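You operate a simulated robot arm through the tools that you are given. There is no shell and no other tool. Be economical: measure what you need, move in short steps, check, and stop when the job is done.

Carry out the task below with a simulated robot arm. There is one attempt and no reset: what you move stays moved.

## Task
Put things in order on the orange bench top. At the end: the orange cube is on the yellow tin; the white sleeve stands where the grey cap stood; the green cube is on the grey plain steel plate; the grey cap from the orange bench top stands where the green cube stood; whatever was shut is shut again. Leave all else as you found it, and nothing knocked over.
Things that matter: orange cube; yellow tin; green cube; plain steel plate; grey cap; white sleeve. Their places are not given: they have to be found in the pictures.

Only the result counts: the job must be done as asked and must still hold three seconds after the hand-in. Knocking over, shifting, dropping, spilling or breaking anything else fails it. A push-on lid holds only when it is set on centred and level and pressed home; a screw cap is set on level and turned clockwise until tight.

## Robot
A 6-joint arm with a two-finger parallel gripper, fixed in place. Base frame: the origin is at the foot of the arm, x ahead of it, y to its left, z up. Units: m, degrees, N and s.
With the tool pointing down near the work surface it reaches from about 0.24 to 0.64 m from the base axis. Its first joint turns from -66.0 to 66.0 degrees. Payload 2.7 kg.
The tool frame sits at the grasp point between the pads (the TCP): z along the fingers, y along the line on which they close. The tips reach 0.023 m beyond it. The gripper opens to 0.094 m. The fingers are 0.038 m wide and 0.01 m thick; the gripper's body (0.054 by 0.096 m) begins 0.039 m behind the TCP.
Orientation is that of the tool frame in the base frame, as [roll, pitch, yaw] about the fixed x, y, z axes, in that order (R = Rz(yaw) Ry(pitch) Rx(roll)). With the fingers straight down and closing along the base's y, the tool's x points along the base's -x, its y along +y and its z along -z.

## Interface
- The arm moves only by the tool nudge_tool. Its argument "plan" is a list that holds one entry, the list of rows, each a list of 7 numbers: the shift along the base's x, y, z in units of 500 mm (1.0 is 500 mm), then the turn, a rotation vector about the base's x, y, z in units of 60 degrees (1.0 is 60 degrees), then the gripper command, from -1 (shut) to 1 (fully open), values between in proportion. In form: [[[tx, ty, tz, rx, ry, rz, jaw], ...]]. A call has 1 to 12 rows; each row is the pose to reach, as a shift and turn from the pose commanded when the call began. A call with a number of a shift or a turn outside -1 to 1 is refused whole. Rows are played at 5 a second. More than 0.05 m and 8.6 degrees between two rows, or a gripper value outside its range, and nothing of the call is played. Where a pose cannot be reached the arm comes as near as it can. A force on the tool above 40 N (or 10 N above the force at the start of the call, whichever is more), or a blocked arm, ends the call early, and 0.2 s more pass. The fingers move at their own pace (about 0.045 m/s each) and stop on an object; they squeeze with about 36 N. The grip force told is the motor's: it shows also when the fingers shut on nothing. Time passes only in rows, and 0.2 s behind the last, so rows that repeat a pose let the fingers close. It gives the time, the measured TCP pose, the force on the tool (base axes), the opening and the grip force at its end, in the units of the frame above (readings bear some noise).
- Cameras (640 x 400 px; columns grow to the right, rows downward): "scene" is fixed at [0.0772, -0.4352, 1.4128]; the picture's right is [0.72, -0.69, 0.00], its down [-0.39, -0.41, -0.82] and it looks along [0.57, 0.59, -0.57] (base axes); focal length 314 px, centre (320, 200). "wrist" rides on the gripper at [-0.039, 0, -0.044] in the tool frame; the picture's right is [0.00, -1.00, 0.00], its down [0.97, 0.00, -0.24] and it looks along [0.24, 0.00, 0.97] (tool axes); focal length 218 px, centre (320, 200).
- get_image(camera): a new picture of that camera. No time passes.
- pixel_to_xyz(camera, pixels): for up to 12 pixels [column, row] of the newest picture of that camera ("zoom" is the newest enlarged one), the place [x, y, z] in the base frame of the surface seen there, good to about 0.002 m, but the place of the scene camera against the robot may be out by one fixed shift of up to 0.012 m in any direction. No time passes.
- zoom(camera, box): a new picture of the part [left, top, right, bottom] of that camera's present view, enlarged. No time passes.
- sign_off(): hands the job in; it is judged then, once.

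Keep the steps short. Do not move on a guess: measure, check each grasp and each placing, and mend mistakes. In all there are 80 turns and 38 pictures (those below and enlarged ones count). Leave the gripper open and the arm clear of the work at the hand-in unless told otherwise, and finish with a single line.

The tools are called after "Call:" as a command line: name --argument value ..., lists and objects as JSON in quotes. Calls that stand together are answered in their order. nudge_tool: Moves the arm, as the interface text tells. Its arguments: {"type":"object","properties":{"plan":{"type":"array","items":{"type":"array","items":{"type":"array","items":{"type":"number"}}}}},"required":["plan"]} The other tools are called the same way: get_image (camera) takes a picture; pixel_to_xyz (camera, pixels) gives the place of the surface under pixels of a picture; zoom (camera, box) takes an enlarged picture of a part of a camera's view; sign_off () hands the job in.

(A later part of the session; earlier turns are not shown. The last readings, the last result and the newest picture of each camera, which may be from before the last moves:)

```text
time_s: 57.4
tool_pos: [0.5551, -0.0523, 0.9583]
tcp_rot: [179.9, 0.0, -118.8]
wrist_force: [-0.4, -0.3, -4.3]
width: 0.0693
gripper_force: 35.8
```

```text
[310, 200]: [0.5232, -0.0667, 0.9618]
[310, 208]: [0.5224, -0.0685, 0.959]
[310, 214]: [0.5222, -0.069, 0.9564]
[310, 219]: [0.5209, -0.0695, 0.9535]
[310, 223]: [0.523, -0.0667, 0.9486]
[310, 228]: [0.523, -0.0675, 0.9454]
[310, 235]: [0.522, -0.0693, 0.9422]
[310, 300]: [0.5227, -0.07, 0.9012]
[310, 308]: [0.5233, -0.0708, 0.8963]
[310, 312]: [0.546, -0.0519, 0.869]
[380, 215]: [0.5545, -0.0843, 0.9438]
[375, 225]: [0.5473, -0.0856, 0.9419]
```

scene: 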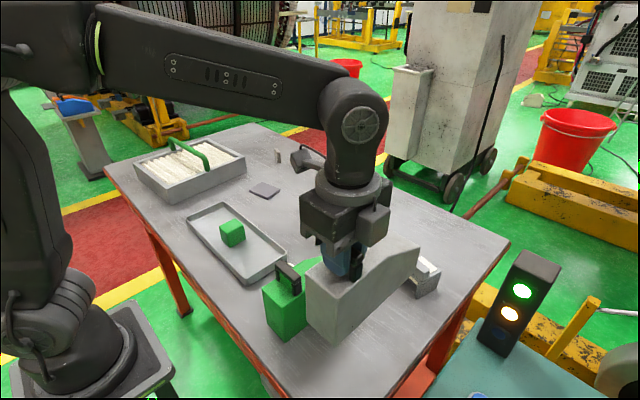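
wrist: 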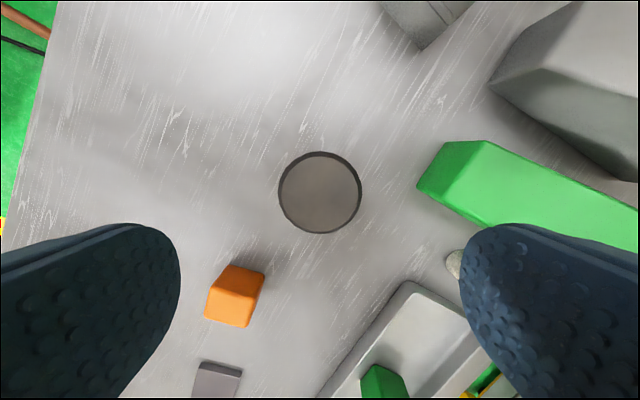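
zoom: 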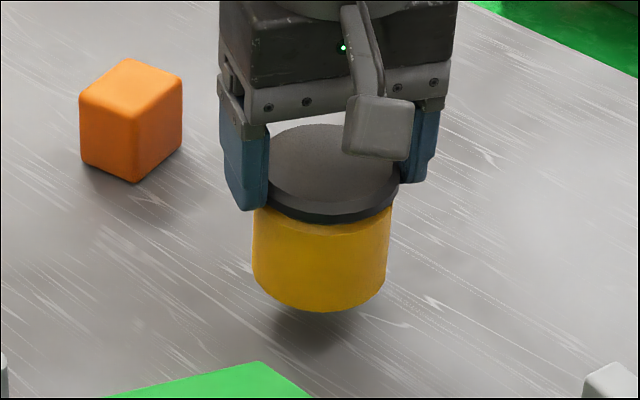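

The lid has not risen. I'll set the tin down gently, release, and clear upward, then tilt the camera to look under the arch of the bracket, which is the last unseen spot.

Call:
nudge_tool --plan '[[[0, 0, -0.02, 0, 0, 0, -1], [0, 0, -0.034, 0, 0, 0, -1], [0, 0, -0.04, 0, 0, 0, -1], [0, 0, -0.042, 0, 0, 0, -1], [0, 0, -0.042, 0, 0, 0, 1], [0, 0, -0.042, 0, 0, 0, 1], [0, 0, -0.042, 0, 0, 0, 1], [0, 0, 0.05, 0, 0, 0, 1], [0, 0, 0.14, 0, 0, 0, 1], [-0.06, -0.05, 0.2, 0, 0, 0, 1], [-0.12, -0.1, 0.22, 0, 0, 0, 1], [-0.18, -0.15, 0.22, 0, 0, 0, 1]]]'

Call:
nudge_tool --plan '[[[-0.03, -0.05, 0.01, 0, 0, -0.12, 1], [-0.06, -0.1, 0.02, 0, 0, -0.24, 1], [-0.09, -0.15, 0.03, 0, 0, -0.36, 1], [-0.12, -0.2, 0.03, 0, 0, -0.48, 1], [-0.16, -0.23, 0.03, 0, 0, -0.6, 1], [-0.2, -0.25, 0.03, 0, 0, -0.72, 1], [-0.2, -0.25, 0.03, 0, 0, -0.84, 1], [-0.2, -0.25, 0.03, 0, 0, -0.96, 1], [-0.2, -0.25, 0.03, 0, 0, -1, 1]]]'

Call:
nudge_tool --plan '[[[0, 0, 0, 0, -0.13, 0, 1], [0, 0, 0, 0, -0.26, 0, 1], [0, 0, 0, 0, -0.39, 0, 1], [0, 0, 0, 0, -0.52, 0, 1], [0, 0, 0, 0, -0.65, 0, 1], [0, 0, 0, 0, -0.78, 0, 1], [0, 0, 0, 0, -0.9, 0, 1], [0, 0, 0, 0, -1, 0, 1], [0, 0, 0, 0, -1, 0, 1]]]'

Call:
get_image --camera "wrist"

```text
time_s: 60.0
tool_pos: [0.4639, -0.1256, 1.0672]
tcp_rot: [179.9, 0.0, -118.8]
wrist_force: [0.7, -0.2, -1.6]
width: 0.0942
gripper_force: 0.1
```

```text
time_s: 62.0
tool_pos: [0.3649, -0.2513, 1.0832]
tcp_rot: [179.9, 0.0, -178.9]
wrist_force: [0.5, 0.1, 0.7]
width: 0.0938
gripper_force: 0.1
```

```text
time_s: 64.0
tool_pos: [0.3656, -0.2509, 1.0836]
tcp_rot: [-178.0, 60.0, -177.7]
wrist_force: [0.3, 0.4, 0.2]
width: 0.094
gripper_force: 0.0
```

```text
10 pictures are left
```

wrist: 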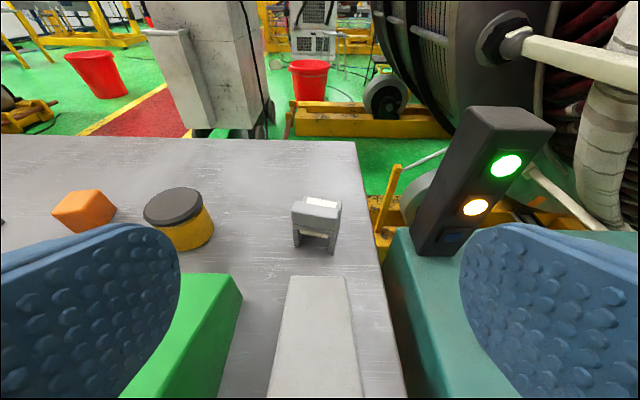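

I can see under the bracket now. I'll enlarge the tin and bracket.

Call:
zoom --camera "wrist" --box '[130, 170, 370, 290]'

Call:
pixel_to_xyz --camera "wrist" --pixels '[[173, 205], [145, 210], [203, 205], [173, 220], [173, 250], [195, 232], [195, 248], [318, 240], [318, 232], [318, 246], [315, 215], [310, 250]]'

```text
2.67 times, centred on (250, 230) of wrist
```

zoom: 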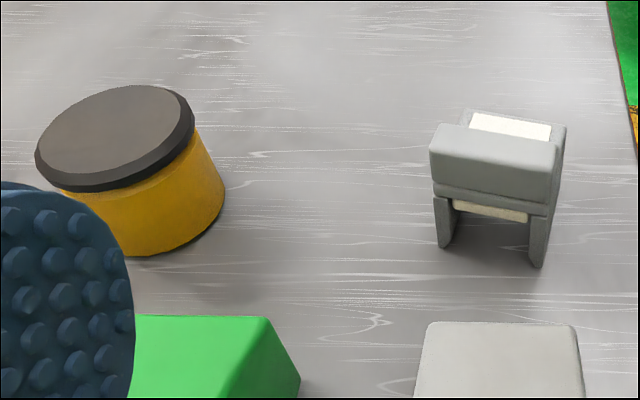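

```text
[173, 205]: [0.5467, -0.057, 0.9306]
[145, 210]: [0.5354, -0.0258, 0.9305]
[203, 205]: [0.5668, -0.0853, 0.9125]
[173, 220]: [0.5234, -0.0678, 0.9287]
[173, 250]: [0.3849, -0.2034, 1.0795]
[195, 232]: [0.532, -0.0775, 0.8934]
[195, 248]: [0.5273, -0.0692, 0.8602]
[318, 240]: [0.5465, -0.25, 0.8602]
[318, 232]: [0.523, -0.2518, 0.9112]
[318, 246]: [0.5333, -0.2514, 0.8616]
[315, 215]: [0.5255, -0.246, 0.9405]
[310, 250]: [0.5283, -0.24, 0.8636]
```

The space under the bracket is empty too. The filter bin has a lifting handle, so I'll measure its handle, rim and pleats in the latest scene picture, and enlarge it.

Call:
pixel_to_xyz --camera "scene" --pixels '[[172, 141], [180, 145], [189, 151], [198, 157], [206, 163], [209, 168], [150, 160], [190, 170], [136, 168], [173, 200], [245, 165], [217, 142]]'

Call:
zoom --camera "scene" --box '[130, 120, 250, 210]'

```text
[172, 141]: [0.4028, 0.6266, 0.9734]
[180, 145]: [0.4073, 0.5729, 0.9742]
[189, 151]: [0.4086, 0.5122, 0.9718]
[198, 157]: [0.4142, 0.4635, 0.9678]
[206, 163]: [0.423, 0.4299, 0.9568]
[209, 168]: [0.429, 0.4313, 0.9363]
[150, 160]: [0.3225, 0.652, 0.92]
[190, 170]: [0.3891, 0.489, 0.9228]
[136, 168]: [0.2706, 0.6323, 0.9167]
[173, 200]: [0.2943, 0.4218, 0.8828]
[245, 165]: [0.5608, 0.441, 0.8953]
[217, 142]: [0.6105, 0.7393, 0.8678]
```

```text
4.44 times, centred on (190, 165) of scene
```

zoom: 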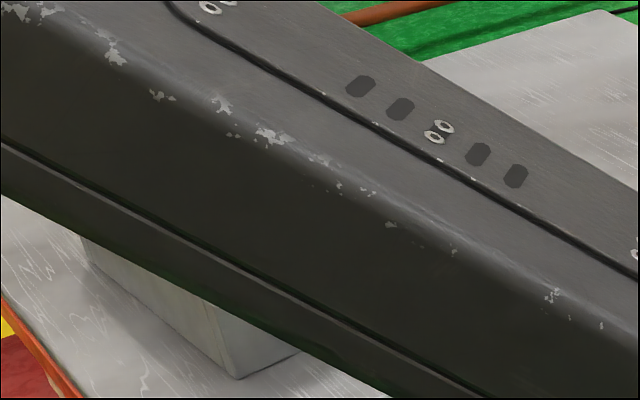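

The bin is out of reach, so the tin remains. The lid's skirt is only about 11 mm (z 0.920–0.931), and my fingertips were at 0.917, so the pads may still have clamped the body. I'll level the tool and return above the tin to take just the lid, with tips at about 0.923.

Call:
nudge_tool --plan '[[[0, 0, 0.02, 0, 0.13, 0, 1], [0, 0, 0.03, 0, 0.26, 0, 1], [0, 0, 0.03, 0, 0.39, 0, 1], [0, 0, 0.03, 0, 0.52, 0, 1], [0, 0, 0.03, 0, 0.65, 0, 1], [0, 0, 0.03, 0, 0.78, 0, 1], [0, 0, 0.03, 0, 0.9, 0, 1], [0, 0, 0.03, 0, 1, 0, 1], [0.06, 0.07, 0.03, 0, 1, 0, 1], [0.12, 0.14, 0.03, 0, 1, 0, 1]]]'

Call:
nudge_tool --plan '[[[0.06, 0.06, 0, 0, 0, -0.02, 1], [0.12, 0.12, 0, 0, 0, -0.02, 1], [0.2, 0.19, 0, 0, 0, -0.02, 1], [0.26, 0.257, 0, 0, 0, -0.02, 1], [0.26, 0.257, -0.08, 0, 0, -0.02, 1], [0.26, 0.257, -0.16, 0, 0, -0.02, 1], [0.26, 0.257, -0.16, 0, 0, -0.02, 1]]]'

```text
time_s: 66.2
tool_pos: [0.424, -0.1828, 1.099]
tcp_rot: [-179.9, 0.0, -178.9]
wrist_force: [0.3, -0.2, -0.1]
width: 0.0938
gripper_force: 0.0
```

```text
refused: row 3 steps farther than a row can; nothing moved
```

Call:
nudge_tool --plan '[[[0.06, 0.06, 0, 0, 0, -0.02, 1], [0.12, 0.12, 0, 0, 0, -0.02, 1], [0.18, 0.18, 0, 0, 0, -0.02, 1], [0.23, 0.23, 0, 0, 0, -0.02, 1], [0.26, 0.261, 0, 0, 0, -0.02, 1], [0.26, 0.261, -0.08, 0, 0, -0.02, 1], [0.26, 0.261, -0.16, 0, 0, -0.02, 1], [0.26, 0.261, -0.24, 0, 0, -0.02, 1], [0.26, 0.261, -0.24, 0, 0, -0.02, 1]]]'

```text
time_s: 68.2
tool_pos: [0.5547, -0.0522, 0.979]
tcp_rot: [179.9, 0.0, 180.0]
wrist_force: [-0.3, -1.2, 0.6]
width: 0.0941
gripper_force: 0.1
```

Over the tin at z 0.979. Down to 0.946, close on the lid's rim only, then lift 15 mm.

Call:
nudge_tool --plan '[[[0, 0, -0.04, 0, 0, 0, 1], [0, 0, -0.066, 0, 0, 0, 1], [0, 0, -0.066, 0, 0, 0, -1], [0, 0, -0.066, 0, 0, 0, -1], [0, 0, -0.066, 0, 0, 0, -1], [0, 0, -0.066, 0, 0, 0, -1]]]'

Call:
nudge_tool --plan '[[[0, 0, 0.006, 0, 0, 0, -1], [0, 0, 0.012, 0, 0, 0, -1], [0, 0, 0.018, 0, 0, 0, -1], [0, 0, 0.024, 0, 0, 0, -1], [0, 0, 0.03, 0, 0, 0, -1], [0, 0, 0.03, 0, 0, 0, -1]]]'

```text
time_s: 69.6
tool_pos: [0.5553, -0.053, 0.9446]
tcp_rot: [179.9, 0.0, 179.9]
wrist_force: [0.8, 0.5, -0.2]
width: 0.0691
gripper_force: 35.8
```

```text
time_s: 71.0
tool_pos: [0.556, -0.0516, 0.9604]
tcp_rot: [179.8, 0.0, 180.0]
wrist_force: [0.6, 0.3, -3.0]
width: 0.0693
gripper_force: 36.0
```

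Still 3 N with only the rim held, so the lid is really fastened, most likely a thread needing more turns. I'll set it down with a light press and turn 120° anticlockwise with this rim-only grip, then test the lift.

Call:
nudge_tool --plan '[[[0, 0, -0.02, 0, 0, 0, -1], [0, 0, -0.03, 0, 0, 0, -1], [0, 0, -0.033, 0, 0, 0, -1], [0, 0, -0.033, 0, 0, 0, -1]]]'

Call:
nudge_tool --plan '[[[0, 0, 0, 0, 0, 0.125, -1], [0, 0, 0, 0, 0, 0.25, -1], [0, 0, 0, 0, 0, 0.375, -1], [0, 0, 0, 0, 0, 0.5, -1], [0, 0, 0, 0, 0, 0.625, -1], [0, 0, 0, 0, 0, 0.75, -1], [0, 0, 0, 0, 0, 0.875, -1], [0, 0, 0, 0, 0, 1, -1], [0, 0, 0, 0, 0, 1, -1]]]'

Call:
nudge_tool --plan '[[[0, 0, 0, 0, 0, 0.125, -1], [0, 0, 0, 0, 0, 0.25, -1], [0, 0, 0, 0, 0, 0.375, -1], [0, 0, 0, 0, 0, 0.5, -1], [0, 0, 0, 0, 0, 0.625, -1], [0, 0, 0, 0, 0, 0.75, -1], [0, 0, 0, 0, 0, 0.875, -1], [0, 0, 0, 0, 0, 1, -1], [0, 0, 0, 0, 0, 1, -1]]]'

Call:
nudge_tool --plan '[[[0, 0, 0.006, 0, 0, 0, -1], [0, 0, 0.012, 0, 0, 0, -1], [0, 0, 0.02, 0, 0, 0, -1], [0, 0, 0.03, 0, 0, 0, -1], [0, 0, 0.04, 0, 0, 0, -1], [0, 0, 0.04, 0, 0, 0, -1]]]'

```text
time_s: 72.0
tool_pos: [0.5554, -0.0507, 0.9452]
tcp_rot: [179.9, 0.1, 180.0]
wrist_force: [-2.1, -1.2, 1.0]
width: 0.0693
gripper_force: 35.8
```

```text
time_s: 74.0
tool_pos: [0.5546, -0.0506, 0.9452]
tcp_rot: [180.0, 0.0, -119.9]
wrist_force: [2.2, -2.8, 6.3]
width: 0.0693
gripper_force: 35.9
```

```text
time_s: 76.0
tool_pos: [0.5558, -0.05, 0.9444]
tcp_rot: [180.0, -0.1, -59.9]
wrist_force: [2.0, 3.3, 13.1]
width: 0.0691
gripper_force: 35.8
```

```text
time_s: 77.4
tool_pos: [0.5536, -0.051, 0.9658]
tcp_rot: [179.9, 0.0, -59.9]
wrist_force: [0.4, -0.8, -3.5]
width: 0.0692
gripper_force: 36.4
```

With a light press the upward force rose steadily (1 → 6 → 13 N) as I turned — like a lid climbing a thread. I'll measure the gap lid-to-tin in the air now.

Call:
zoom --camera "scene" --box '[310, 185, 390, 245]'

```text
6.67 times, centred on (350, 215) of scene
```

zoom: 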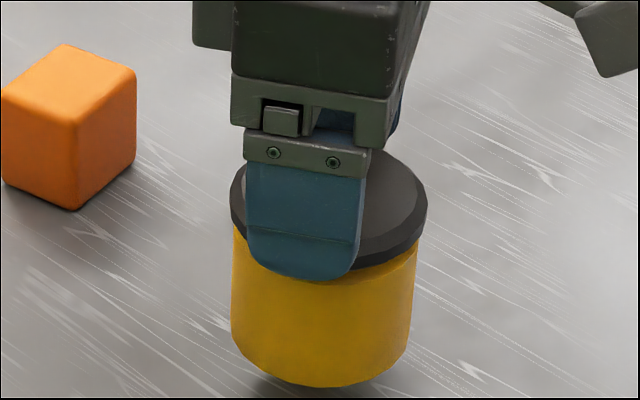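

The tin now hangs slightly off-centre under the lid (right overhang 11 px, left 0), unlike at the start: the joint is loosening. I'll keep turning: set down, another 60°, and test-lift.

Call:
nudge_tool --plan '[[[0, 0, -0.02, 0, 0, 0, -1], [0, 0, -0.034, 0, 0, 0, -1], [0, 0, -0.039, 0, 0, 0, -1], [0, 0, -0.039, 0, 0, 0, -1]]]'

Call:
nudge_tool --plan '[[[0, 0, 0, 0, 0, 0.125, -1], [0, 0, 0, 0, 0, 0.25, -1], [0, 0, 0, 0, 0, 0.375, -1], [0, 0, 0, 0, 0, 0.5, -1], [0, 0, 0, 0, 0, 0.625, -1], [0, 0, 0, 0, 0, 0.75, -1], [0, 0, 0, 0, 0, 0.875, -1], [0, 0, 0, 0, 0, 1, -1], [0, 0, 0, 0, 0, 1, -1]]]'

Call:
nudge_tool --plan '[[[0, 0, 0.006, 0, 0, 0, -1], [0, 0, 0.012, 0, 0, 0, -1], [0, 0, 0.02, 0, 0, 0, -1], [0, 0, 0.03, 0, 0, 0, -1], [0, 0, 0.04, 0, 0, 0, -1], [0, 0, 0.04, 0, 0, 0, -1]]]'

```text
time_s: 78.4
tool_pos: [0.5541, -0.0507, 0.9446]
tcp_rot: [180.0, 0.0, -60.0]
wrist_force: [0.5, 0.7, -3.3]
width: 0.0692
gripper_force: 36.5
```

```text
time_s: 80.4
tool_pos: [0.5539, -0.0297, 0.9457]
tcp_rot: [179.1, -0.2, -4.7]
wrist_force: [0.0, 4.1, 7.0]
width: 0.0693
gripper_force: 36.1
out of reach, approached as far as the arm can: row 8, 9
```

```text
time_s: 81.8
tool_pos: [0.5536, -0.03, 0.9631]
tcp_rot: [178.9, -0.1, -4.7]
wrist_force: [-0.8, 0.2, -3.1]
width: 0.0691
gripper_force: 36.4
```

I hit the turn limit (yaw 355) and the tin slid to y -0.030; it is held in the air now. I'll turn back 60° in the air, holding the tin, and read where it is.

Call:
nudge_tool --plan '[[[0, 0, 0, 0, 0, -0.1, -1], [0, 0, 0, 0, 0, -0.2, -1], [0, 0, 0, 0, 0, -0.3, -1], [0, 0, 0, 0, 0, -0.4, -1], [0, 0, 0, 0, 0, -0.5, -1], [0, 0, 0, 0, 0, -0.6, -1], [0, 0, 0, 0, 0, -0.7, -1], [0, 0, 0, 0, 0, -0.8, -1], [0, 0, 0, 0, 0, -0.9, -1], [0, 0, 0, 0, 0, -1, -1], [0, 0, 0, 0, 0, -1, -1]]]'

```text
time_s: 84.2
tool_pos: [0.5536, -0.0309, 0.9643]
tcp_rot: [179.0, -0.2, -65.0]
wrist_force: [0.1, 0.5, -3.2]
width: 0.0692
gripper_force: 35.8
```

Held at (0.5536,-0.031). I'll move it back to y -0.0515, correct the 1° tilt, set it down, release, and wind the wrist back for a long stroke.

Call:
nudge_tool --plan '[[[0.001, -0.02, 0, 0.004, -0.008, 0, -1], [0.003, -0.041, 0, 0.007, -0.015, 0, -1], [0.003, -0.041, -0.02, 0.007, -0.015, 0, -1], [0.003, -0.041, -0.034, 0.007, -0.015, 0, -1], [0.003, -0.041, -0.04, 0.007, -0.015, 0, -1], [0.003, -0.041, -0.043, 0.007, -0.015, 0, -1], [0.003, -0.041, -0.043, 0.007, -0.015, 0, -1]]]'

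```text
time_s: 85.8
tool_pos: [0.5544, -0.0514, 0.9439]
tcp_rot: [-179.8, -0.1, -64.8]
wrist_force: [-6.9, 0.2, 19.4]
width: 0.0694
gripper_force: 35.9
```

Seated (19 N). Release, rise 50 mm and wind back to yaw ~60, then check with the wrist camera.

Call:
nudge_tool --plan '[[[0, 0, 0.002, 0, 0, 0, 1], [0, 0, 0.002, 0, 0, 0, 1], [0, 0, 0.002, 0, 0, 0, 1], [0, 0, 0.06, 0, 0, -0.1, 1], [0, 0, 0.12, 0, 0, -0.22, 1], [0, 0, 0.12, 0, 0, -0.34, 1], [0, 0, 0.12, 0, 0, -0.46, 1], [0, 0, 0.12, 0, 0, -0.58, 1], [0, 0, 0.12, 0, 0, -0.7, 1], [0, 0, 0.12, 0, 0, -0.82, 1], [0, 0, 0.12, 0, 0, -0.94, 1], [0, 0, 0.12, 0, 0, -1, 1]]]'

Call:
nudge_tool --plan '[[[0, 0, 0, 0, 0, -0.14, 1], [0, 0, 0, 0, 0, -0.28, 1], [0, 0, 0, 0, 0, -0.42, 1], [0, 0, 0, 0, 0, -0.56, 1], [0, 0, 0, 0, 0, -0.7, 1], [0, 0, 0, 0, 0, -0.84, 1], [0, 0, 0, 0, 0, -0.98, 1], [0, 0, 0, 0, 0, -1, 1]]]'

Call:
nudge_tool --plan '[[[0, 0, 0, 0, 0, -0.14, 1], [0, 0, 0, 0, 0, -0.28, 1], [0, 0, 0, 0, 0, -0.42, 1], [0, 0, 0, 0, 0, -0.56, 1], [0, 0, 0, 0, 0, -0.7, 1], [0, 0, 0, 0, 0, -0.84, 1], [0, 0, 0, 0, 0, -0.98, 1], [0, 0, 0, 0, 0, -1, 1]]]'

Call:
nudge_tool --plan '[[[0, 0, 0, 0, 0, -0.14, 1], [0, 0, 0, 0, 0, -0.28, 1], [0, 0, 0, 0, 0, -0.42, 1], [0, 0, 0, 0, 0, -0.56, 1], [0, 0, 0, 0, 0, -0.7, 1], [0, 0, 0, 0, 0, -0.84, 1], [0, 0, 0, 0, 0, -0.98, 1], [0, 0, 0, 0, 0, -0.98, 1]]]'

Call:
get_image --camera "wrist"

```text
time_s: 88.4
tool_pos: [0.5546, -0.0512, 1.0031]
tcp_rot: [180.0, -0.2, -124.9]
wrist_force: [0.8, 0.3, 0.4]
width: 0.0938
gripper_force: 0.0
```

```text
time_s: 90.2
tool_pos: [0.5545, -0.0515, 1.0037]
tcp_rot: [-180.0, -0.1, 175.0]
wrist_force: [-0.4, 0.1, 0.4]
width: 0.0936
gripper_force: 0.0
```

```text
time_s: 92.0
tool_pos: [0.5558, -0.0512, 1.0051]
tcp_rot: [-179.9, -0.1, 115.1]
wrist_force: [0.7, -0.3, 0.2]
width: 0.0941
gripper_force: 0.1
```

```text
time_s: 93.8
tool_pos: [0.5539, -0.0507, 1.0039]
tcp_rot: [-179.9, -0.1, 56.3]
wrist_force: [0.5, 0.5, 0.1]
width: 0.0939
gripper_force: 0.0
```

```text
6 pictures are left
```

wrist: 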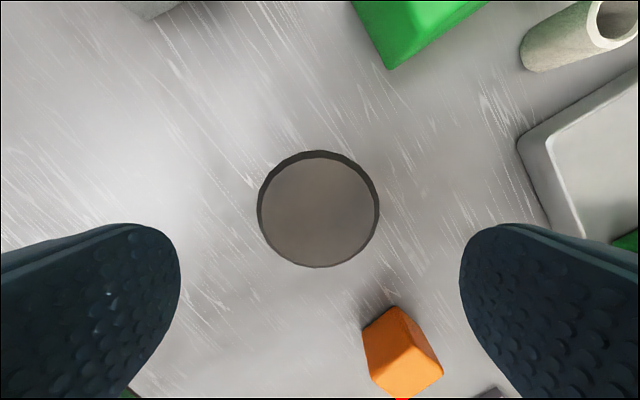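

Call:
pixel_to_xyz --camera "wrist" --pixels '[[320, 210], [266, 210], [374, 210], [320, 160], [320, 262], [300, 190], [340, 190], [340, 230], [300, 230], [605, 10], [596, 45], [635, 35]]'

```text
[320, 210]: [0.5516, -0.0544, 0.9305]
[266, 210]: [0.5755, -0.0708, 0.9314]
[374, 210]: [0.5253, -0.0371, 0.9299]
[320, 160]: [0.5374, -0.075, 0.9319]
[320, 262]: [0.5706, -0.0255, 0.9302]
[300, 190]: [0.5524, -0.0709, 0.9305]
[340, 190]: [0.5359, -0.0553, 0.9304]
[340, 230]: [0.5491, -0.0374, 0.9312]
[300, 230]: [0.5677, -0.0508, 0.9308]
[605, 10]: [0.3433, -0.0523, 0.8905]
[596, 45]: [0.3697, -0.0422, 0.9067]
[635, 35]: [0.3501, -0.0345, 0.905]
```

Lid height is unchanged at 0.931 after all this turning, so it isn't unscrewing. I'll check the sleeve's bore (hole at about (617,22)) in case something stands inside it.

Call:
pixel_to_xyz --camera "wrist" --pixels '[[617, 20], [612, 25], [620, 28], [625, 20], [610, 15], [618, 10], [605, 20], [600, 25], [630, 25], [618, 38], [560, 60], [530, 40]]'

Call:
pixel_to_xyz --camera "scene" --pixels '[[420, 262], [425, 262], [430, 265], [420, 272], [425, 285], [415, 285], [430, 290], [436, 275]]'

```text
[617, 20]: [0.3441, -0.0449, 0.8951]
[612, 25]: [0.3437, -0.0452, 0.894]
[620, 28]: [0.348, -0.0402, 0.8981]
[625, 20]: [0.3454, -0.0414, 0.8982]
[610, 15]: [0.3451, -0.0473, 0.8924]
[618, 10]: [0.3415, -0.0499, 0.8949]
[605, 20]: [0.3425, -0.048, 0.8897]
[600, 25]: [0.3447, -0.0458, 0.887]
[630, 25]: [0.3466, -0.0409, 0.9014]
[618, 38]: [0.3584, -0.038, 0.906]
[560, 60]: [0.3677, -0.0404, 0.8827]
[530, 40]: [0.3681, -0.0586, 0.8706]
```

```text
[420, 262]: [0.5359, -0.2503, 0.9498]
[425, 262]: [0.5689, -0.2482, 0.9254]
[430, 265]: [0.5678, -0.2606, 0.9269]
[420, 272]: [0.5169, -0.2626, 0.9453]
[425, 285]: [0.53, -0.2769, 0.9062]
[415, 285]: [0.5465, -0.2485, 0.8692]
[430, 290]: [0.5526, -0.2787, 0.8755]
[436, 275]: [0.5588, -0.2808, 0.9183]
```

The bore view is inconclusive. One more possibility: the tin itself may be a cover — I only ever raised it 15–20 mm. I'll grip the rim, lift it 100 mm, shift it sideways toward -x... no, just straight up, and look beneath.

Call:
nudge_tool --plan '[[[0, 0, -0.06, 0, 0, 0, 1], [0, 0, -0.1, 0, 0, 0, 1], [0, 0, -0.136, 0, 0, 0, 1], [0, 0, -0.136, 0, 0, 0, -1], [0, 0, -0.136, 0, 0, 0, -1], [0, 0, -0.136, 0, 0, 0, -1], [0, 0, -0.136, 0, 0, 0, -1], [0, 0, -0.1, 0, 0, 0, -1], [0, 0, -0.04, 0, 0, 0, -1], [0, 0, 0.02, 0, 0, 0, -1], [0, 0, 0.08, 0, 0, 0, -1], [0, 0, 0.08, 0, 0, 0, -1]]]'

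Call:
zoom --camera "scene" --box '[290, 170, 410, 260]'

```text
time_s: 96.4
tool_pos: [0.5542, -0.0523, 1.0425]
tcp_rot: [-179.9, -0.1, 56.4]
wrist_force: [-0.2, 0.7, -3.2]
width: 0.0693
gripper_force: 35.9
```

```text
4.44 times, centred on (350, 215) of scene
```

zoom: 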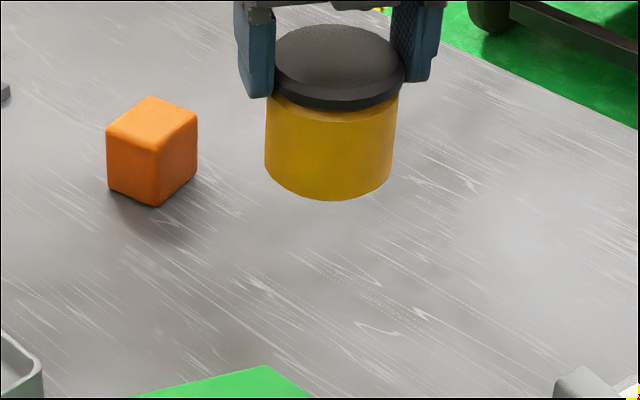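

Nothing beneath. But the lid clearly sits sideways relative to the tin now (lid columns 275–405, tin 265–396), so it is a separate, loosened part. I'll measure both.

Call:
pixel_to_xyz --camera "zoom" --pixels '[[330, 50], [280, 75], [400, 75], [340, 104], [268, 120], [393, 120], [330, 120], [330, 195], [275, 180], [385, 180], [390, 103], [385, 110]]'

```text
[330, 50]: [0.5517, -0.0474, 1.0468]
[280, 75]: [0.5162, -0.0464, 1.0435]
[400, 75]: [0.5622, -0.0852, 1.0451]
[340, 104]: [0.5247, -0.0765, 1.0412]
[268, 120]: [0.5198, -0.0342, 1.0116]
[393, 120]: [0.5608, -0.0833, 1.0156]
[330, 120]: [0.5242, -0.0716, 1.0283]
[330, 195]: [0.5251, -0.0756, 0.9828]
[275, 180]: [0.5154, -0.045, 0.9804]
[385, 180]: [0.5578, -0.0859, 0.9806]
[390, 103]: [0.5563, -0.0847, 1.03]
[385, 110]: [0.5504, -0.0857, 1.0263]
```

The tin's lid shows about 2 mm of slack, so it is a separate part. I'll set it down and try a brisk pull (50 mm in one row) from the bench — if it's a push-on lid, the tin's inertia should help it pop off.

Call:
nudge_tool --plan '[[[0, 0, -0.08, 0, 0, 0, -1], [0, 0, -0.15, 0, 0, 0, -1], [0, 0, -0.2, 0, 0, 0, -1], [0, 0, -0.213, 0, 0, 0, -1], [0, 0, -0.217, 0, 0, 0, -1], [0, 0, -0.217, 0, 0, 0, -1]]]'

Call:
nudge_tool --plan '[[[0, 0, 0.098, 0, 0, 0, -1], [0, 0, 0.098, 0, 0, 0, -1]]]'

```text
time_s: 97.8
tool_pos: [0.5533, -0.0519, 0.9344]
tcp_rot: [180.0, -0.1, 56.5]
wrist_force: [-4.3, -0.6, 9.7]
width: 0.0694
gripper_force: 36.1
```

```text
time_s: 98.4
tool_pos: [0.5559, -0.0488, 0.9828]
tcp_rot: [-179.8, -0.1, 56.4]
wrist_force: [0.3, -0.5, -2.7]
width: 0.0696
gripper_force: 36.1
```

Still attached. One decisive test for a thread: press with about 30 N and turn a full stroke (yaw 56 → ~300) anticlockwise, then lift.

Call:
nudge_tool --plan '[[[0, 0, -0.06, 0, 0, 0, -1], [0, 0, -0.095, 0, 0, 0, -1], [0, 0, -0.1, 0, 0, 0, -1], [0, 0, -0.104, 0, 0, 0, -1], [0, 0, -0.104, 0, 0, 0, -1]]]'

Call:
nudge_tool --plan '[[[0, 0, 0, 0, 0, 0.14, -1], [0, 0, 0, 0, 0, 0.28, -1], [0, 0, 0, 0, 0, 0.42, -1], [0, 0, 0, 0, 0, 0.56, -1], [0, 0, 0, 0, 0, 0.7, -1], [0, 0, 0, 0, 0, 0.84, -1], [0, 0, 0, 0, 0, 0.98, -1], [0, 0, 0, 0, 0, 1, -1]]]'

Call:
nudge_tool --plan '[[[0, 0, 0, 0, 0, 0.14, -1], [0, 0, 0, 0, 0, 0.28, -1], [0, 0, 0, 0, 0, 0.42, -1], [0, 0, 0, 0, 0, 0.56, -1], [0, 0, 0, 0, 0, 0.7, -1], [0, 0, 0, 0, 0, 0.84, -1], [0, 0, 0, 0, 0, 0.98, -1], [0, 0, 0, 0, 0, 1, -1]]]'

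Call:
nudge_tool --plan '[[[0, 0, 0, 0, 0, 0.14, -1], [0, 0, 0, 0, 0, 0.28, -1], [0, 0, 0, 0, 0, 0.42, -1], [0, 0, 0, 0, 0, 0.56, -1], [0, 0, 0, 0, 0, 0.7, -1], [0, 0, 0, 0, 0, 0.84, -1], [0, 0, 0, 0, 0, 0.98, -1], [0, 0, 0, 0, 0, 1, -1]]]'

Call:
nudge_tool --plan '[[[0, 0, 0, 0, 0, 0.14, -1], [0, 0, 0, 0, 0, 0.28, -1], [0, 0, 0, 0, 0, 0.42, -1], [0, 0, 0, 0, 0, 0.56, -1], [0, 0, 0, 0, 0, 0.7, -1], [0, 0, 0, 0, 0, 0.84, -1], [0, 0, 0, 0, 0, 0.98, -1], [0, 0, 0, 0, 0, 1, -1]]]'

Call:
nudge_tool --plan '[[[0, 0, 0.01, 0, 0, 0, -1], [0, 0, 0.02, 0, 0, 0, -1], [0, 0, 0.03, 0, 0, 0, -1], [0, 0, 0.04, 0, 0, 0, -1], [0, 0, 0.04, 0, 0, 0, -1], [0, 0, 0.04, 0, 0, 0, -1]]]'

```text
time_s: 99.6
tool_pos: [0.5553, -0.0507, 0.9335]
tcp_rot: [179.7, -0.4, 56.4]
wrist_force: [-10.0, 3.3, 30.2]
width: 0.0693
gripper_force: 36.5
```

```text
time_s: 101.4
tool_pos: [0.5548, -0.0514, 0.932]
tcp_rot: [179.8, 0.0, 116.6]
wrist_force: [0.1, -0.7, 21.6]
width: 0.0694
gripper_force: 36.0
```

```text
time_s: 103.2
tool_pos: [0.5553, -0.051, 0.9308]
tcp_rot: [180.0, -0.1, 176.4]
wrist_force: [0.2, -1.8, 14.9]
width: 0.0691
gripper_force: 35.8
```

```text
time_s: 105.0
tool_pos: [0.5551, -0.0513, 0.9314]
tcp_rot: [-180.0, -0.2, -123.6]
wrist_force: [0.0, -2.7, 5.3]
width: 0.0695
gripper_force: 35.9
```

```text
time_s: 106.8
tool_pos: [0.5548, -0.0505, 0.9306]
tcp_rot: [180.0, 0.0, -63.5]
wrist_force: [0.3, -1.5, -2.3]
width: 0.0691
gripper_force: 36.3
```

```text
time_s: 108.2
tool_pos: [0.5531, -0.0516, 0.9517]
tcp_rot: [179.9, -0.1, -63.5]
wrist_force: [0.7, -0.4, -4.1]
width: 0.0691
gripper_force: 35.9
```

No release (still 4 N hanging), so this lid does not come off by turning or pulling. I'll set the tin down where it stood, release, and look straight down the sleeve's bore at about (0.353,-0.051).

Call:
nudge_tool --plan '[[[0.003, 0, -0.02, 0, 0, 0, -1], [0.003, 0, -0.036, 0, 0, 0, -1], [0.003, 0, -0.044, 0, 0, 0, -1], [0.003, 0, -0.044, 0, 0, 0, -1]]]'

Call:
nudge_tool --plan '[[[0, 0, 0.001, 0, 0, 0, 1], [0, 0, 0.001, 0, 0, 0, 1], [0, 0, 0.001, 0, 0, 0, 1], [0, 0, 0.08, 0, 0, -0.1, 1], [0, 0, 0.16, 0, 0, -0.2, 1], [-0.08, 0, 0.22, 0, 0, -0.3, 1], [-0.16, -0.02, 0.26, 0, 0, -0.44, 1], [-0.24, -0.04, 0.26, 0, 0, -0.44, 1], [-0.32, -0.06, 0.26, 0, 0, -0.44, 1], [-0.404, -0.078, 0.26, 0, 0, -0.44, 1], [-0.404, -0.078, 0.26, 0, 0, -0.44, 1]]]'

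Call:
get_image --camera "wrist"

```text
time_s: 109.2
tool_pos: [0.5564, -0.0499, 0.9305]
tcp_rot: [-179.8, -0.2, -63.6]
wrist_force: [-4.9, 3.4, 13.7]
width: 0.0694
gripper_force: 36.0
```

```text
time_s: 111.6
tool_pos: [0.3525, -0.0886, 1.0596]
tcp_rot: [180.0, -0.2, -90.0]
wrist_force: [0.7, 0.4, 0.4]
width: 0.0942
gripper_force: 0.0
```

```text
4 pictures are left
```

wrist: 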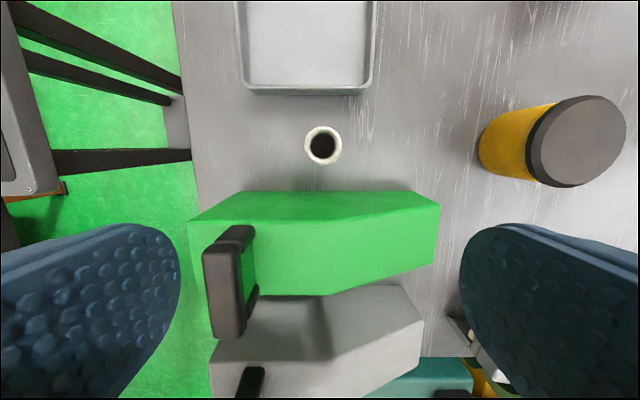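

Call:
pixel_to_xyz --camera "wrist" --pixels '[[323, 146], [317, 146], [329, 146], [323, 139], [323, 153], [306, 146], [341, 146], [323, 127], [323, 164], [580, 140], [535, 160], [612, 130]]'

```text
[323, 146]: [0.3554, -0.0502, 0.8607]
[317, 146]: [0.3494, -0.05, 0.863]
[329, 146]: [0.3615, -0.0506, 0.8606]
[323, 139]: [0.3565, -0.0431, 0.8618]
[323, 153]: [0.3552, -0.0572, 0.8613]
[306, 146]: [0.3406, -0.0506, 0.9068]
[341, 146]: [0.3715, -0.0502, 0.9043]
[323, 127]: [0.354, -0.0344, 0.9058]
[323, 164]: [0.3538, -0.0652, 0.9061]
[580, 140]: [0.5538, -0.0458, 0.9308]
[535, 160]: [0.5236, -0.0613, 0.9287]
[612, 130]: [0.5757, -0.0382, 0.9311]
```

The bore is empty to the bench (z 0.861), and the sleeve's centre is (0.3555,-0.050), 30 mm across. So the cap can only be in the tin. I'll grip the lid again and try to pry: tilt it 6° about y with the tin standing, back, then test-lift.

Call:
nudge_tool --plan '[[[0.08, 0.02, 0, 0, 0, 0, 1], [0.16, 0.04, 0, 0, 0, 0, 1], [0.24, 0.06, 0, 0, 0, 0, 1], [0.32, 0.078, 0, 0, 0, 0, 1], [0.404, 0.078, -0.02, 0, 0, 0, 1], [0.404, 0.078, -0.1, 0, 0, 0, 1], [0.404, 0.078, -0.18, 0, 0, 0, 1], [0.404, 0.078, -0.252, 0, 0, 0, 1], [0.404, 0.078, -0.252, 0, 0, 0, -1], [0.404, 0.078, -0.252, 0, 0, 0, -1], [0.404, 0.078, -0.252, 0, 0, 0, -1], [0.404, 0.078, -0.252, 0, 0, 0, -1]]]'

Call:
nudge_tool --plan '[[[0, 0, 0, 0, 0.03, 0, -1], [0, 0, 0, 0, 0.06, 0, -1], [0, 0, 0, 0, 0.1, 0, -1], [0, 0, 0, 0, 0.13, 0, -1]]]'

```text
time_s: 114.2
tool_pos: [0.557, -0.0496, 0.9348]
tcp_rot: [180.0, -0.1, -90.0]
wrist_force: [0.2, -0.1, 1.0]
width: 0.0702
gripper_force: 35.9
```

```text
time_s: 115.2
tool_pos: [0.5576, -0.0519, 0.9345]
tcp_rot: [172.5, -0.2, -90.0]
wrist_force: [5.2, -3.1, 15.5]
width: 0.0699
gripper_force: 36.6
```

Tilted 7.5° with 15 N. I'll add 2 mm of press, then return level and lift 20 mm to test.

Call:
nudge_tool --plan '[[[0, 0, -0.003, 0, 0, 0, -1], [0, 0, -0.005, 0, 0, 0, -1], [0, 0, -0.005, 0, 0, 0, -1]]]'

Call:
nudge_tool --plan '[[[0, 0, 0.01, 0, -0.06, 0, -1], [0, 0, 0.014, 0, -0.13, 0, -1], [0, 0, 0.03, 0, -0.13, 0, -1], [0, 0, 0.045, 0, -0.13, 0, -1], [0, 0, 0.045, 0, -0.13, 0, -1]]]'

```text
time_s: 116.0
tool_pos: [0.5558, -0.0519, 0.9331]
tcp_rot: [172.4, -0.1, -90.0]
wrist_force: [-7.2, -6.6, 26.9]
width: 0.0697
gripper_force: 35.9
```

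```text
time_s: 117.2
tool_pos: [0.5541, -0.0505, 0.9542]
tcp_rot: [180.0, -0.1, -89.9]
wrist_force: [0.2, 1.2, -3.0]
width: 0.0696
gripper_force: 35.9
```

The tin behaves as one solid piece, so it isn't the container. The only reachable thing I have not understood is the grey arched piece at about (0.55,-0.25). I'll set the tin down, release, and look at that piece from above and behind.

Call:
nudge_tool --plan '[[[0.002, -0.002, -0.02, 0, 0, 0, -1], [0.002, -0.002, -0.034, 0, 0, 0, -1], [0.002, -0.002, -0.04, 0, 0, 0, -1], [0.002, -0.002, -0.04, 0, 0, 0, -1]]]'

Call:
nudge_tool --plan '[[[0, 0, -0.003, 0, 0, 0, 1], [0, 0, -0.003, 0, 0, 0, 1], [0, 0, -0.003, 0, 0, 0, 1], [0, 0, 0.08, 0, 0, -0.1, 1], [0, 0, 0.16, 0, 0, -0.24, 1], [0, -0.08, 0.22, 0, 0, -0.38, 1], [-0.01, -0.16, 0.22, 0, 0, -0.52, 1], [-0.02, -0.24, 0.22, 0, 0, -0.66, 1], [-0.03, -0.32, 0.22, 0, 0, -0.8, 1], [-0.03, -0.4, 0.22, 0, 0, -0.94, 1], [-0.03, -0.4, 0.22, 0, 0, -1, 1]]]'

Call:
nudge_tool --plan '[[[0, 0, 0, 0, 0, -0.14, 1], [0, 0, 0, 0, 0, -0.28, 1], [0, 0, 0, 0, 0, -0.42, 1], [0, 0, 0, 0, 0, -0.5, 1], [0, 0, 0, 0, 0, -0.5, 1]]]'

Call:
get_image --camera "wrist"

```text
time_s: 118.2
tool_pos: [0.5552, -0.0519, 0.9338]
tcp_rot: [-180.0, -0.1, -89.9]
wrist_force: [-0.7, -0.1, -3.2]
width: 0.0698
gripper_force: 35.5
```

```text
time_s: 120.6
tool_pos: [0.5434, -0.2532, 1.044]
tcp_rot: [-180.0, -0.1, -150.3]
wrist_force: [0.0, 0.6, -1.1]
width: 0.0938
gripper_force: 0.0
```

```text
time_s: 121.8
tool_pos: [0.5411, -0.2522, 1.0432]
tcp_rot: [180.0, -0.1, 180.0]
wrist_force: [1.1, -0.4, -0.5]
width: 0.0939
gripper_force: 0.1
```

```text
3 pictures are left
```

wrist: 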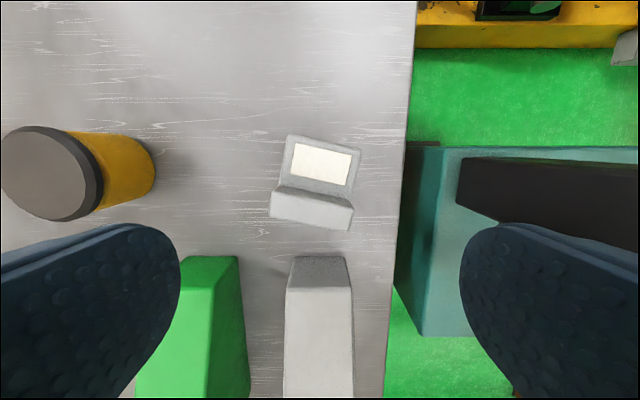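

I'll probe the arched piece's geometry at many pixels.

Call:
pixel_to_xyz --camera "wrist" --pixels '[[322, 163], [300, 150], [345, 175], [290, 140], [358, 155], [350, 190], [283, 185], [312, 207], [275, 212], [350, 225], [320, 140], [312, 190]]'

Call:
pixel_to_xyz --camera "wrist" --pixels '[[45, 175], [5, 160], [85, 170], [45, 130], [55, 217], [100, 175], [120, 170], [140, 160], [285, 205], [340, 220], [300, 192], [340, 200]]'

```text
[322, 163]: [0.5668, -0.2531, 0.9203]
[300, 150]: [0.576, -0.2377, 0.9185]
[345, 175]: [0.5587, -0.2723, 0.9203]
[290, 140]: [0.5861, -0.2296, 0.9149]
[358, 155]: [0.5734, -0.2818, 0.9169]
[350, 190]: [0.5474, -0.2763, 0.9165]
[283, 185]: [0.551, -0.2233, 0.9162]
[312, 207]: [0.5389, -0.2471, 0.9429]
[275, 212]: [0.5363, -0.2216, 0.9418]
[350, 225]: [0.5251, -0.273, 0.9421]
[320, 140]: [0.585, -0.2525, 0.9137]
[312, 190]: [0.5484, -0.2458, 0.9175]
```

```text
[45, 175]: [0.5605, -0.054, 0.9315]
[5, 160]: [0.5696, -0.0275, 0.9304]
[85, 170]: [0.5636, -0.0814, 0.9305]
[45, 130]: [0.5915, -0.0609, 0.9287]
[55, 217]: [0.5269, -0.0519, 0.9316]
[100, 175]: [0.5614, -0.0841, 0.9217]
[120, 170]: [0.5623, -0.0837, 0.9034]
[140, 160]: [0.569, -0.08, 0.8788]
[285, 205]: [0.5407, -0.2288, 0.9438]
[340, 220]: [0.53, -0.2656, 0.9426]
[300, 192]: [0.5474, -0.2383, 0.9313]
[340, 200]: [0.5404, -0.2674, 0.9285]
```

I can still probe the full scene picture that was taken with the grey hood raised; I'll check the depth of its footprint for any low grey-on-grey object.

Call:
pixel_to_xyz --camera "scene" --pixels '[[334, 369], [342, 360], [350, 352], [358, 343], [366, 336], [374, 328], [383, 320], [390, 313], [350, 362], [330, 360], [370, 345], [346, 348]]'

Call:
pixel_to_xyz --camera "scene" --pixels '[[278, 152], [278, 158], [276, 150], [281, 153], [278, 162], [310, 350], [320, 370], [400, 305], [395, 300], [385, 312], [325, 350], [360, 330]]'

```text
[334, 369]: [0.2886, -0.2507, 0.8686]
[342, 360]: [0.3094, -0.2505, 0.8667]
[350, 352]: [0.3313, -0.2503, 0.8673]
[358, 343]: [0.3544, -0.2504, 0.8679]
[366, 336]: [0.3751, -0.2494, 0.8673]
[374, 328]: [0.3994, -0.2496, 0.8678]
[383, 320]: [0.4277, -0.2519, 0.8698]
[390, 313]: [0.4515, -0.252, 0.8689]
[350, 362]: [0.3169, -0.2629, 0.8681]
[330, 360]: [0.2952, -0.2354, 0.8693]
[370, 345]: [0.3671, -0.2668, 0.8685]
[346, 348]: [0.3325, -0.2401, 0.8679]
```

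```text
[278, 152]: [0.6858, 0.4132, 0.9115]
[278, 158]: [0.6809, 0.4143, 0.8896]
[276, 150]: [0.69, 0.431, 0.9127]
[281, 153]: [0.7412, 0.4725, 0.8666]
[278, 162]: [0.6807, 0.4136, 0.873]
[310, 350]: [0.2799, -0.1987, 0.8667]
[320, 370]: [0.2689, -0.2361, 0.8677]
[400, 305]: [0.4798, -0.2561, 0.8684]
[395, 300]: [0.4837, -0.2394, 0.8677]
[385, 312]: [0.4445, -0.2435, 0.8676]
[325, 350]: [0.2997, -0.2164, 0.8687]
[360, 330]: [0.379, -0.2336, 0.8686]
```

The grey hood's footprint is flat bench throughout. The bar on top of the arched piece (22 mm thick, z to 0.943, turned about 12°) looks like a handle, so I'll grip that bar and lift the piece to see if it is a cover.

Call:
nudge_tool --plan '[[[0, 0, 0, 0, 0, 0.14, 1], [0, 0, 0, 0, 0, 0.28, 0.6], [0, 0, 0, 0, 0, 0.42, 0.3], [-0.014, 0.01, 0, 0, 0, 0.56, 0.3], [-0.014, 0.01, 0, 0, 0, 0.7, 0.3], [-0.014, 0.01, 0, 0, 0, 0.84, 0.3], [-0.014, 0.01, 0, 0, 0, 0.98, 0.3]]]'

Call:
nudge_tool --plan '[[[0, 0, 0, 0, 0, 0.14, 0.3], [0, 0, 0, 0, 0, 0.315, 0.3], [0, 0, -0.07, 0, 0, 0.315, 0.3], [0, 0, -0.14, 0, 0, 0.315, 0.3], [0, 0, -0.18, 0, 0, 0.315, 0.3], [0, 0, -0.193, 0, 0, 0.315, 0.3], [0, 0, -0.193, 0, 0, 0.315, -1], [0, 0, -0.193, 0, 0, 0.315, -1], [0, 0, -0.193, 0, 0, 0.315, -1], [0, 0, -0.193, 0, 0, 0.315, -1]]]'

```text
time_s: 123.4
tool_pos: [0.5344, -0.2457, 1.0441]
tcp_rot: [180.0, 0.0, -121.1]
wrist_force: [-1.4, -0.4, -0.2]
width: 0.0608
gripper_force: 0.1
```

```text
refused: row 2 steps farther than a row can; nothing moved
```

One turn step was too large; I'll repeat it with smaller ones.

Call:
nudge_tool --plan '[[[0, 0, 0, 0, 0, 0.12, 0.3], [0, 0, 0, 0, 0, 0.22, 0.3], [0, 0, 0, 0, 0, 0.315, 0.3], [0, 0, -0.07, 0, 0, 0.315, 0.3], [0, 0, -0.14, 0, 0, 0.315, 0.3], [0, 0, -0.18, 0, 0, 0.315, 0.3], [0, 0, -0.193, 0, 0, 0.315, 0.3], [0, 0, -0.193, 0, 0, 0.315, -1], [0, 0, -0.193, 0, 0, 0.315, -1], [0, 0, -0.193, 0, 0, 0.315, -1], [0, 0, -0.193, 0, 0, 0.315, -1]]]'

Call:
nudge_tool --plan '[[[0, 0, 0.01, 0, 0, 0, -1], [0, 0, 0.02, 0, 0, 0, -1], [0, 0, 0.03, 0, 0, 0, -1], [0, 0, 0.03, 0, 0, 0, -1]]]'

```text
time_s: 125.8
tool_pos: [0.5337, -0.2469, 0.9466]
tcp_rot: [179.9, 0.0, -102.3]
wrist_force: [-0.5, -0.3, -0.6]
width: 0.0197
gripper_force: 36.2
```

```text
time_s: 126.8
tool_pos: [0.5353, -0.2462, 0.9616]
tcp_rot: [180.0, -0.1, -102.3]
wrist_force: [0.3, 0.4, -0.8]
width: 0.0194
gripper_force: 35.3
```

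It came up with only about 0.8 N. I'll raise it 90 mm more and look.

Call:
nudge_tool --plan '[[[0, 0, 0.04, 0, 0, 0, -1], [0, 0, 0.09, 0, 0, 0, -1], [0, 0, 0.14, 0, 0, 0, -1], [0, 0, 0.18, 0, 0, 0, -1], [0, 0, 0.18, 0, 0, 0, -1]]]'

Call:
zoom --camera "scene" --box '[340, 190, 480, 310]'

```text
time_s: 128.0
tool_pos: [0.5362, -0.2453, 1.0527]
tcp_rot: [-179.9, -0.1, -102.3]
wrist_force: [-1.0, 0.2, -1.2]
width: 0.0197
gripper_force: 35.9
```

```text
3.33 times, centred on (410, 250) of scene
```

zoom: 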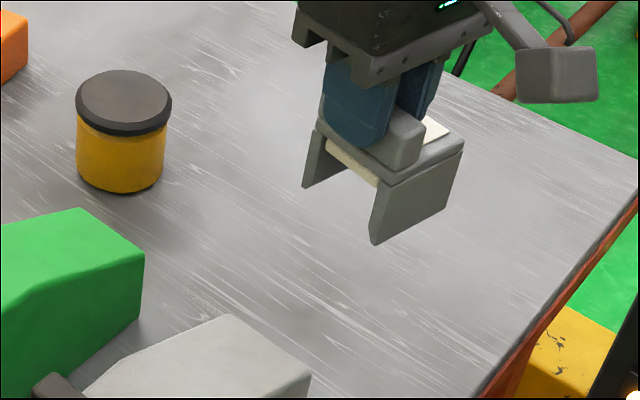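

The whole arched piece lifted (about 0.1 kg) with nothing beneath. With every cover checked, this arched grey piece standing on the bench is the only thing that can be the "grey cap". I'll put it back in its place for now, and then look from above at the cubes, plate and tray.

Call:
nudge_tool --plan '[[[0, 0, -0.08, 0, 0, 0, -1], [0, 0, -0.15, 0, 0, 0, -1], [0, 0, -0.195, 0, 0, 0, -1], [0, 0, -0.208, 0, 0, 0, -1], [0, 0, -0.21, 0, 0, 0, -1], [0, 0, -0.21, 0, 0, 0, 0.3], [0, 0, -0.21, 0, 0, 0, 0.3], [0, 0, -0.21, 0, 0, 0, 0.3], [0, 0, -0.13, 0, 0, 0, 0.3], [0, 0, -0.04, 0, 0, 0, 0.3], [0, 0, 0.05, 0, 0, 0, 0.3], [0, 0, 0.12, 0, 0, 0, 0.5]]]'

Call:
nudge_tool --plan '[[[-0.02, 0.08, 0, 0, 0, -0.1, 1], [-0.04, 0.16, 0, 0, 0, -0.2, 1], [-0.06, 0.24, 0, 0, 0, -0.3, 1], [-0.08, 0.32, 0, 0, 0, -0.4, 1], [-0.1, 0.4, 0, 0, 0, -0.5, 1], [-0.12, 0.48, 0, 0, 0, -0.6, 1], [-0.14, 0.56, 0, 0, 0, -0.7, 1], [-0.16, 0.64, 0, 0, 0, -0.8, 1], [-0.18, 0.72, 0, 0, 0, -0.9, 1], [-0.2, 0.8, 0, 0, 0, -1, 1]]]'

Call:
nudge_tool --plan '[[[0, 0, 0, 0, 0, -0.1, 1], [0, 0, 0, 0, 0, -0.2, 1], [0, 0, 0, 0, 0, -0.295, 1], [0, 0, 0, 0, 0, -0.295, 1]]]'

Call:
get_image --camera "wrist"

```text
time_s: 130.6
tool_pos: [0.5334, -0.2451, 1.1119]
tcp_rot: [179.9, 0.1, -102.3]
wrist_force: [-0.3, 0.5, 0.1]
width: 0.0704
gripper_force: 0.0
```

```text
time_s: 132.8
tool_pos: [0.4359, 0.1542, 1.1116]
tcp_rot: [-180.0, -0.1, -162.4]
wrist_force: [-0.1, -0.1, -0.2]
width: 0.0938
gripper_force: 0.1
```

```text
time_s: 133.8
tool_pos: [0.4345, 0.154, 1.1125]
tcp_rot: [180.0, -0.1, 179.9]
wrist_force: [-1.3, -0.1, 0.8]
width: 0.0938
gripper_force: 0.0
```

```text
1 pictures are left
```

wrist: 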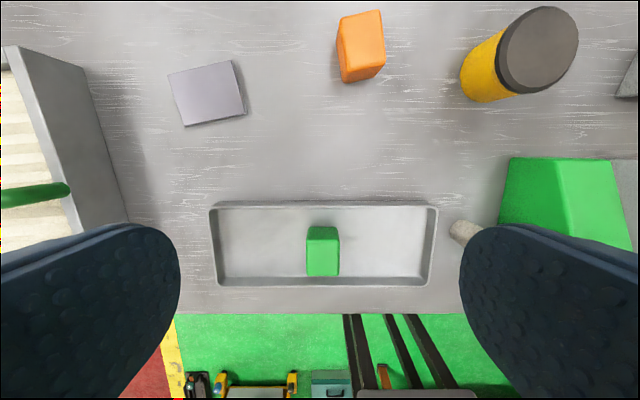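

Now I'll measure both cubes, the plate's corners and the tin top.

Call:
pixel_to_xyz --camera "wrist" --pixels '[[309, 242], [337, 242], [309, 272], [337, 272], [323, 257], [308, 230], [338, 230], [323, 238], [323, 235], [323, 274], [307, 257], [339, 257]]'

Call:
pixel_to_xyz --camera "wrist" --pixels '[[340, 20], [378, 12], [383, 40], [345, 55], [362, 30], [384, 50], [341, 76], [380, 66], [360, 14], [348, 60], [350, 40], [375, 40]]'

Call:
pixel_to_xyz --camera "wrist" --pixels '[[169, 76], [231, 61], [186, 124], [245, 112], [207, 94], [500, 50], [577, 45], [538, 8], [538, 90], [538, 48], [520, 20], [560, 75]]'

```text
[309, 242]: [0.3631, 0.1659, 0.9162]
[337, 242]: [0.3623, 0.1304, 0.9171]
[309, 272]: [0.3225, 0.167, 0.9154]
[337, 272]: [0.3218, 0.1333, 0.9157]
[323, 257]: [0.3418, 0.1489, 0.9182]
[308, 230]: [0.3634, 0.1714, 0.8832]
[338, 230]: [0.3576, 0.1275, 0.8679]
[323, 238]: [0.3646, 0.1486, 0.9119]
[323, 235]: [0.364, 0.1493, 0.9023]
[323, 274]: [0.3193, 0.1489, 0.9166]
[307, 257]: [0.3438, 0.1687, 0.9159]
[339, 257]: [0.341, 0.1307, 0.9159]
```

```text
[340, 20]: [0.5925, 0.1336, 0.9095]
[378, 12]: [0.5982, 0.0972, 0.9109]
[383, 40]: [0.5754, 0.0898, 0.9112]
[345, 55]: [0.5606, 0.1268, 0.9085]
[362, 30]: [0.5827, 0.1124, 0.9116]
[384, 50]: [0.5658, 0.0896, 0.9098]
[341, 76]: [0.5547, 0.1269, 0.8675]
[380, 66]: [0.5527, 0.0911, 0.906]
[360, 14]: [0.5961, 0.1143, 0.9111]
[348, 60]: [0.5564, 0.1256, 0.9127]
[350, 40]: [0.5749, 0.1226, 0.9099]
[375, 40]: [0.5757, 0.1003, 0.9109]
```

```text
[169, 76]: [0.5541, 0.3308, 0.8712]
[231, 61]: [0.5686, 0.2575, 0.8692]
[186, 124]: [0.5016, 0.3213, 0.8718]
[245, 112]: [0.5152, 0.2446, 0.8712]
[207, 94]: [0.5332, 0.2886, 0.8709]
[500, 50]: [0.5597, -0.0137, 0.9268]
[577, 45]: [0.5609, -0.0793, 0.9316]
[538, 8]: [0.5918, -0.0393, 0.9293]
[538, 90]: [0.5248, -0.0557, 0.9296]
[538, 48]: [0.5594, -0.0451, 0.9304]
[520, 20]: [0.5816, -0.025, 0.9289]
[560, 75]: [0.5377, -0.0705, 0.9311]
```

Green cube: centre (0.342,0.1495), aligned, top 0.916. Plate: centre (0.535,0.2886), turned +11°, top 0.871. Orange cube: centre (0.5757,0.1105), turned about +10.5°. I'll grasp the green cube at TCP z 0.898 and check the tray floor.

Call:
pixel_to_xyz --camera "wrist" --pixels '[[270, 245], [280, 265], [370, 245], [380, 265], [218, 250], [434, 250], [323, 205], [323, 284], [260, 225], [390, 225]]'

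Call:
nudge_tool --plan '[[[-0.06, -0.003, -0.04, 0, 0, 0, 1], [-0.12, -0.006, -0.08, 0, 0, 0, 1], [-0.185, -0.009, -0.12, 0, 0, 0, 1], [-0.185, -0.009, -0.21, 0, 0, 0, 1], [-0.185, -0.009, -0.3, 0, 0, 0, 1], [-0.185, -0.009, -0.38, 0, 0, 0, 1], [-0.185, -0.009, -0.429, 0, 0, 0, 1], [-0.185, -0.009, -0.429, 0, 0, 0, -1], [-0.185, -0.009, -0.429, 0, 0, 0, -1], [-0.185, -0.009, -0.429, 0, 0, 0, -1], [-0.185, -0.009, -0.429, 0, 0, 0, -1], [-0.185, -0.009, -0.429, 0, 0, 0, -1]]]'

```text
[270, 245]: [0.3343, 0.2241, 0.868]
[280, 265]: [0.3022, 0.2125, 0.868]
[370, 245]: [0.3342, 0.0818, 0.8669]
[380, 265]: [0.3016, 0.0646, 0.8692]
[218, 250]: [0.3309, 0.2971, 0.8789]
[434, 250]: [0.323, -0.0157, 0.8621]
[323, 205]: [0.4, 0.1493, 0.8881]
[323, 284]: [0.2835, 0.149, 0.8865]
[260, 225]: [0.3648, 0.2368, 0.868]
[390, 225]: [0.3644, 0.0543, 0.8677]
```

```text
time_s: 136.4
tool_pos: [0.3427, 0.1477, 0.8984]
tcp_rot: [-179.9, -0.2, -180.0]
wrist_force: [0.2, 0.2, -0.2]
width: 0.0417
gripper_force: 35.5
```

Gripped (41.7 mm). Lift, carry over the plate, turning +11°, and stop 12 mm above contact.

Call:
nudge_tool --plan '[[[0, 0, 0.08, 0, 0, 0, -1], [0, 0, 0.16, 0, 0, 0, -1], [0.07, 0.05, 0.16, 0, 0, 0.04, -1], [0.14, 0.1, 0.16, 0, 0, 0.08, -1], [0.21, 0.15, 0.16, 0, 0, 0.12, -1], [0.28, 0.2, 0.16, 0, 0, 0.16, -1], [0.34, 0.245, 0.16, 0, 0, 0.187, -1], [0.386, 0.278, 0.16, 0, 0, 0.187, -1], [0.386, 0.278, 0.1, 0, 0, 0.187, -1], [0.386, 0.278, 0.05, 0, 0, 0.187, -1], [0.386, 0.278, 0.03, 0, 0, 0.187, -1], [0.386, 0.278, 0.03, 0, 0, 0.187, -1]]]'

```text
time_s: 139.0
tool_pos: [0.5355, 0.2886, 0.9114]
tcp_rot: [180.0, -0.2, -168.8]
wrist_force: [0.0, 0.0, -1.5]
width: 0.0416
gripper_force: 35.8
```

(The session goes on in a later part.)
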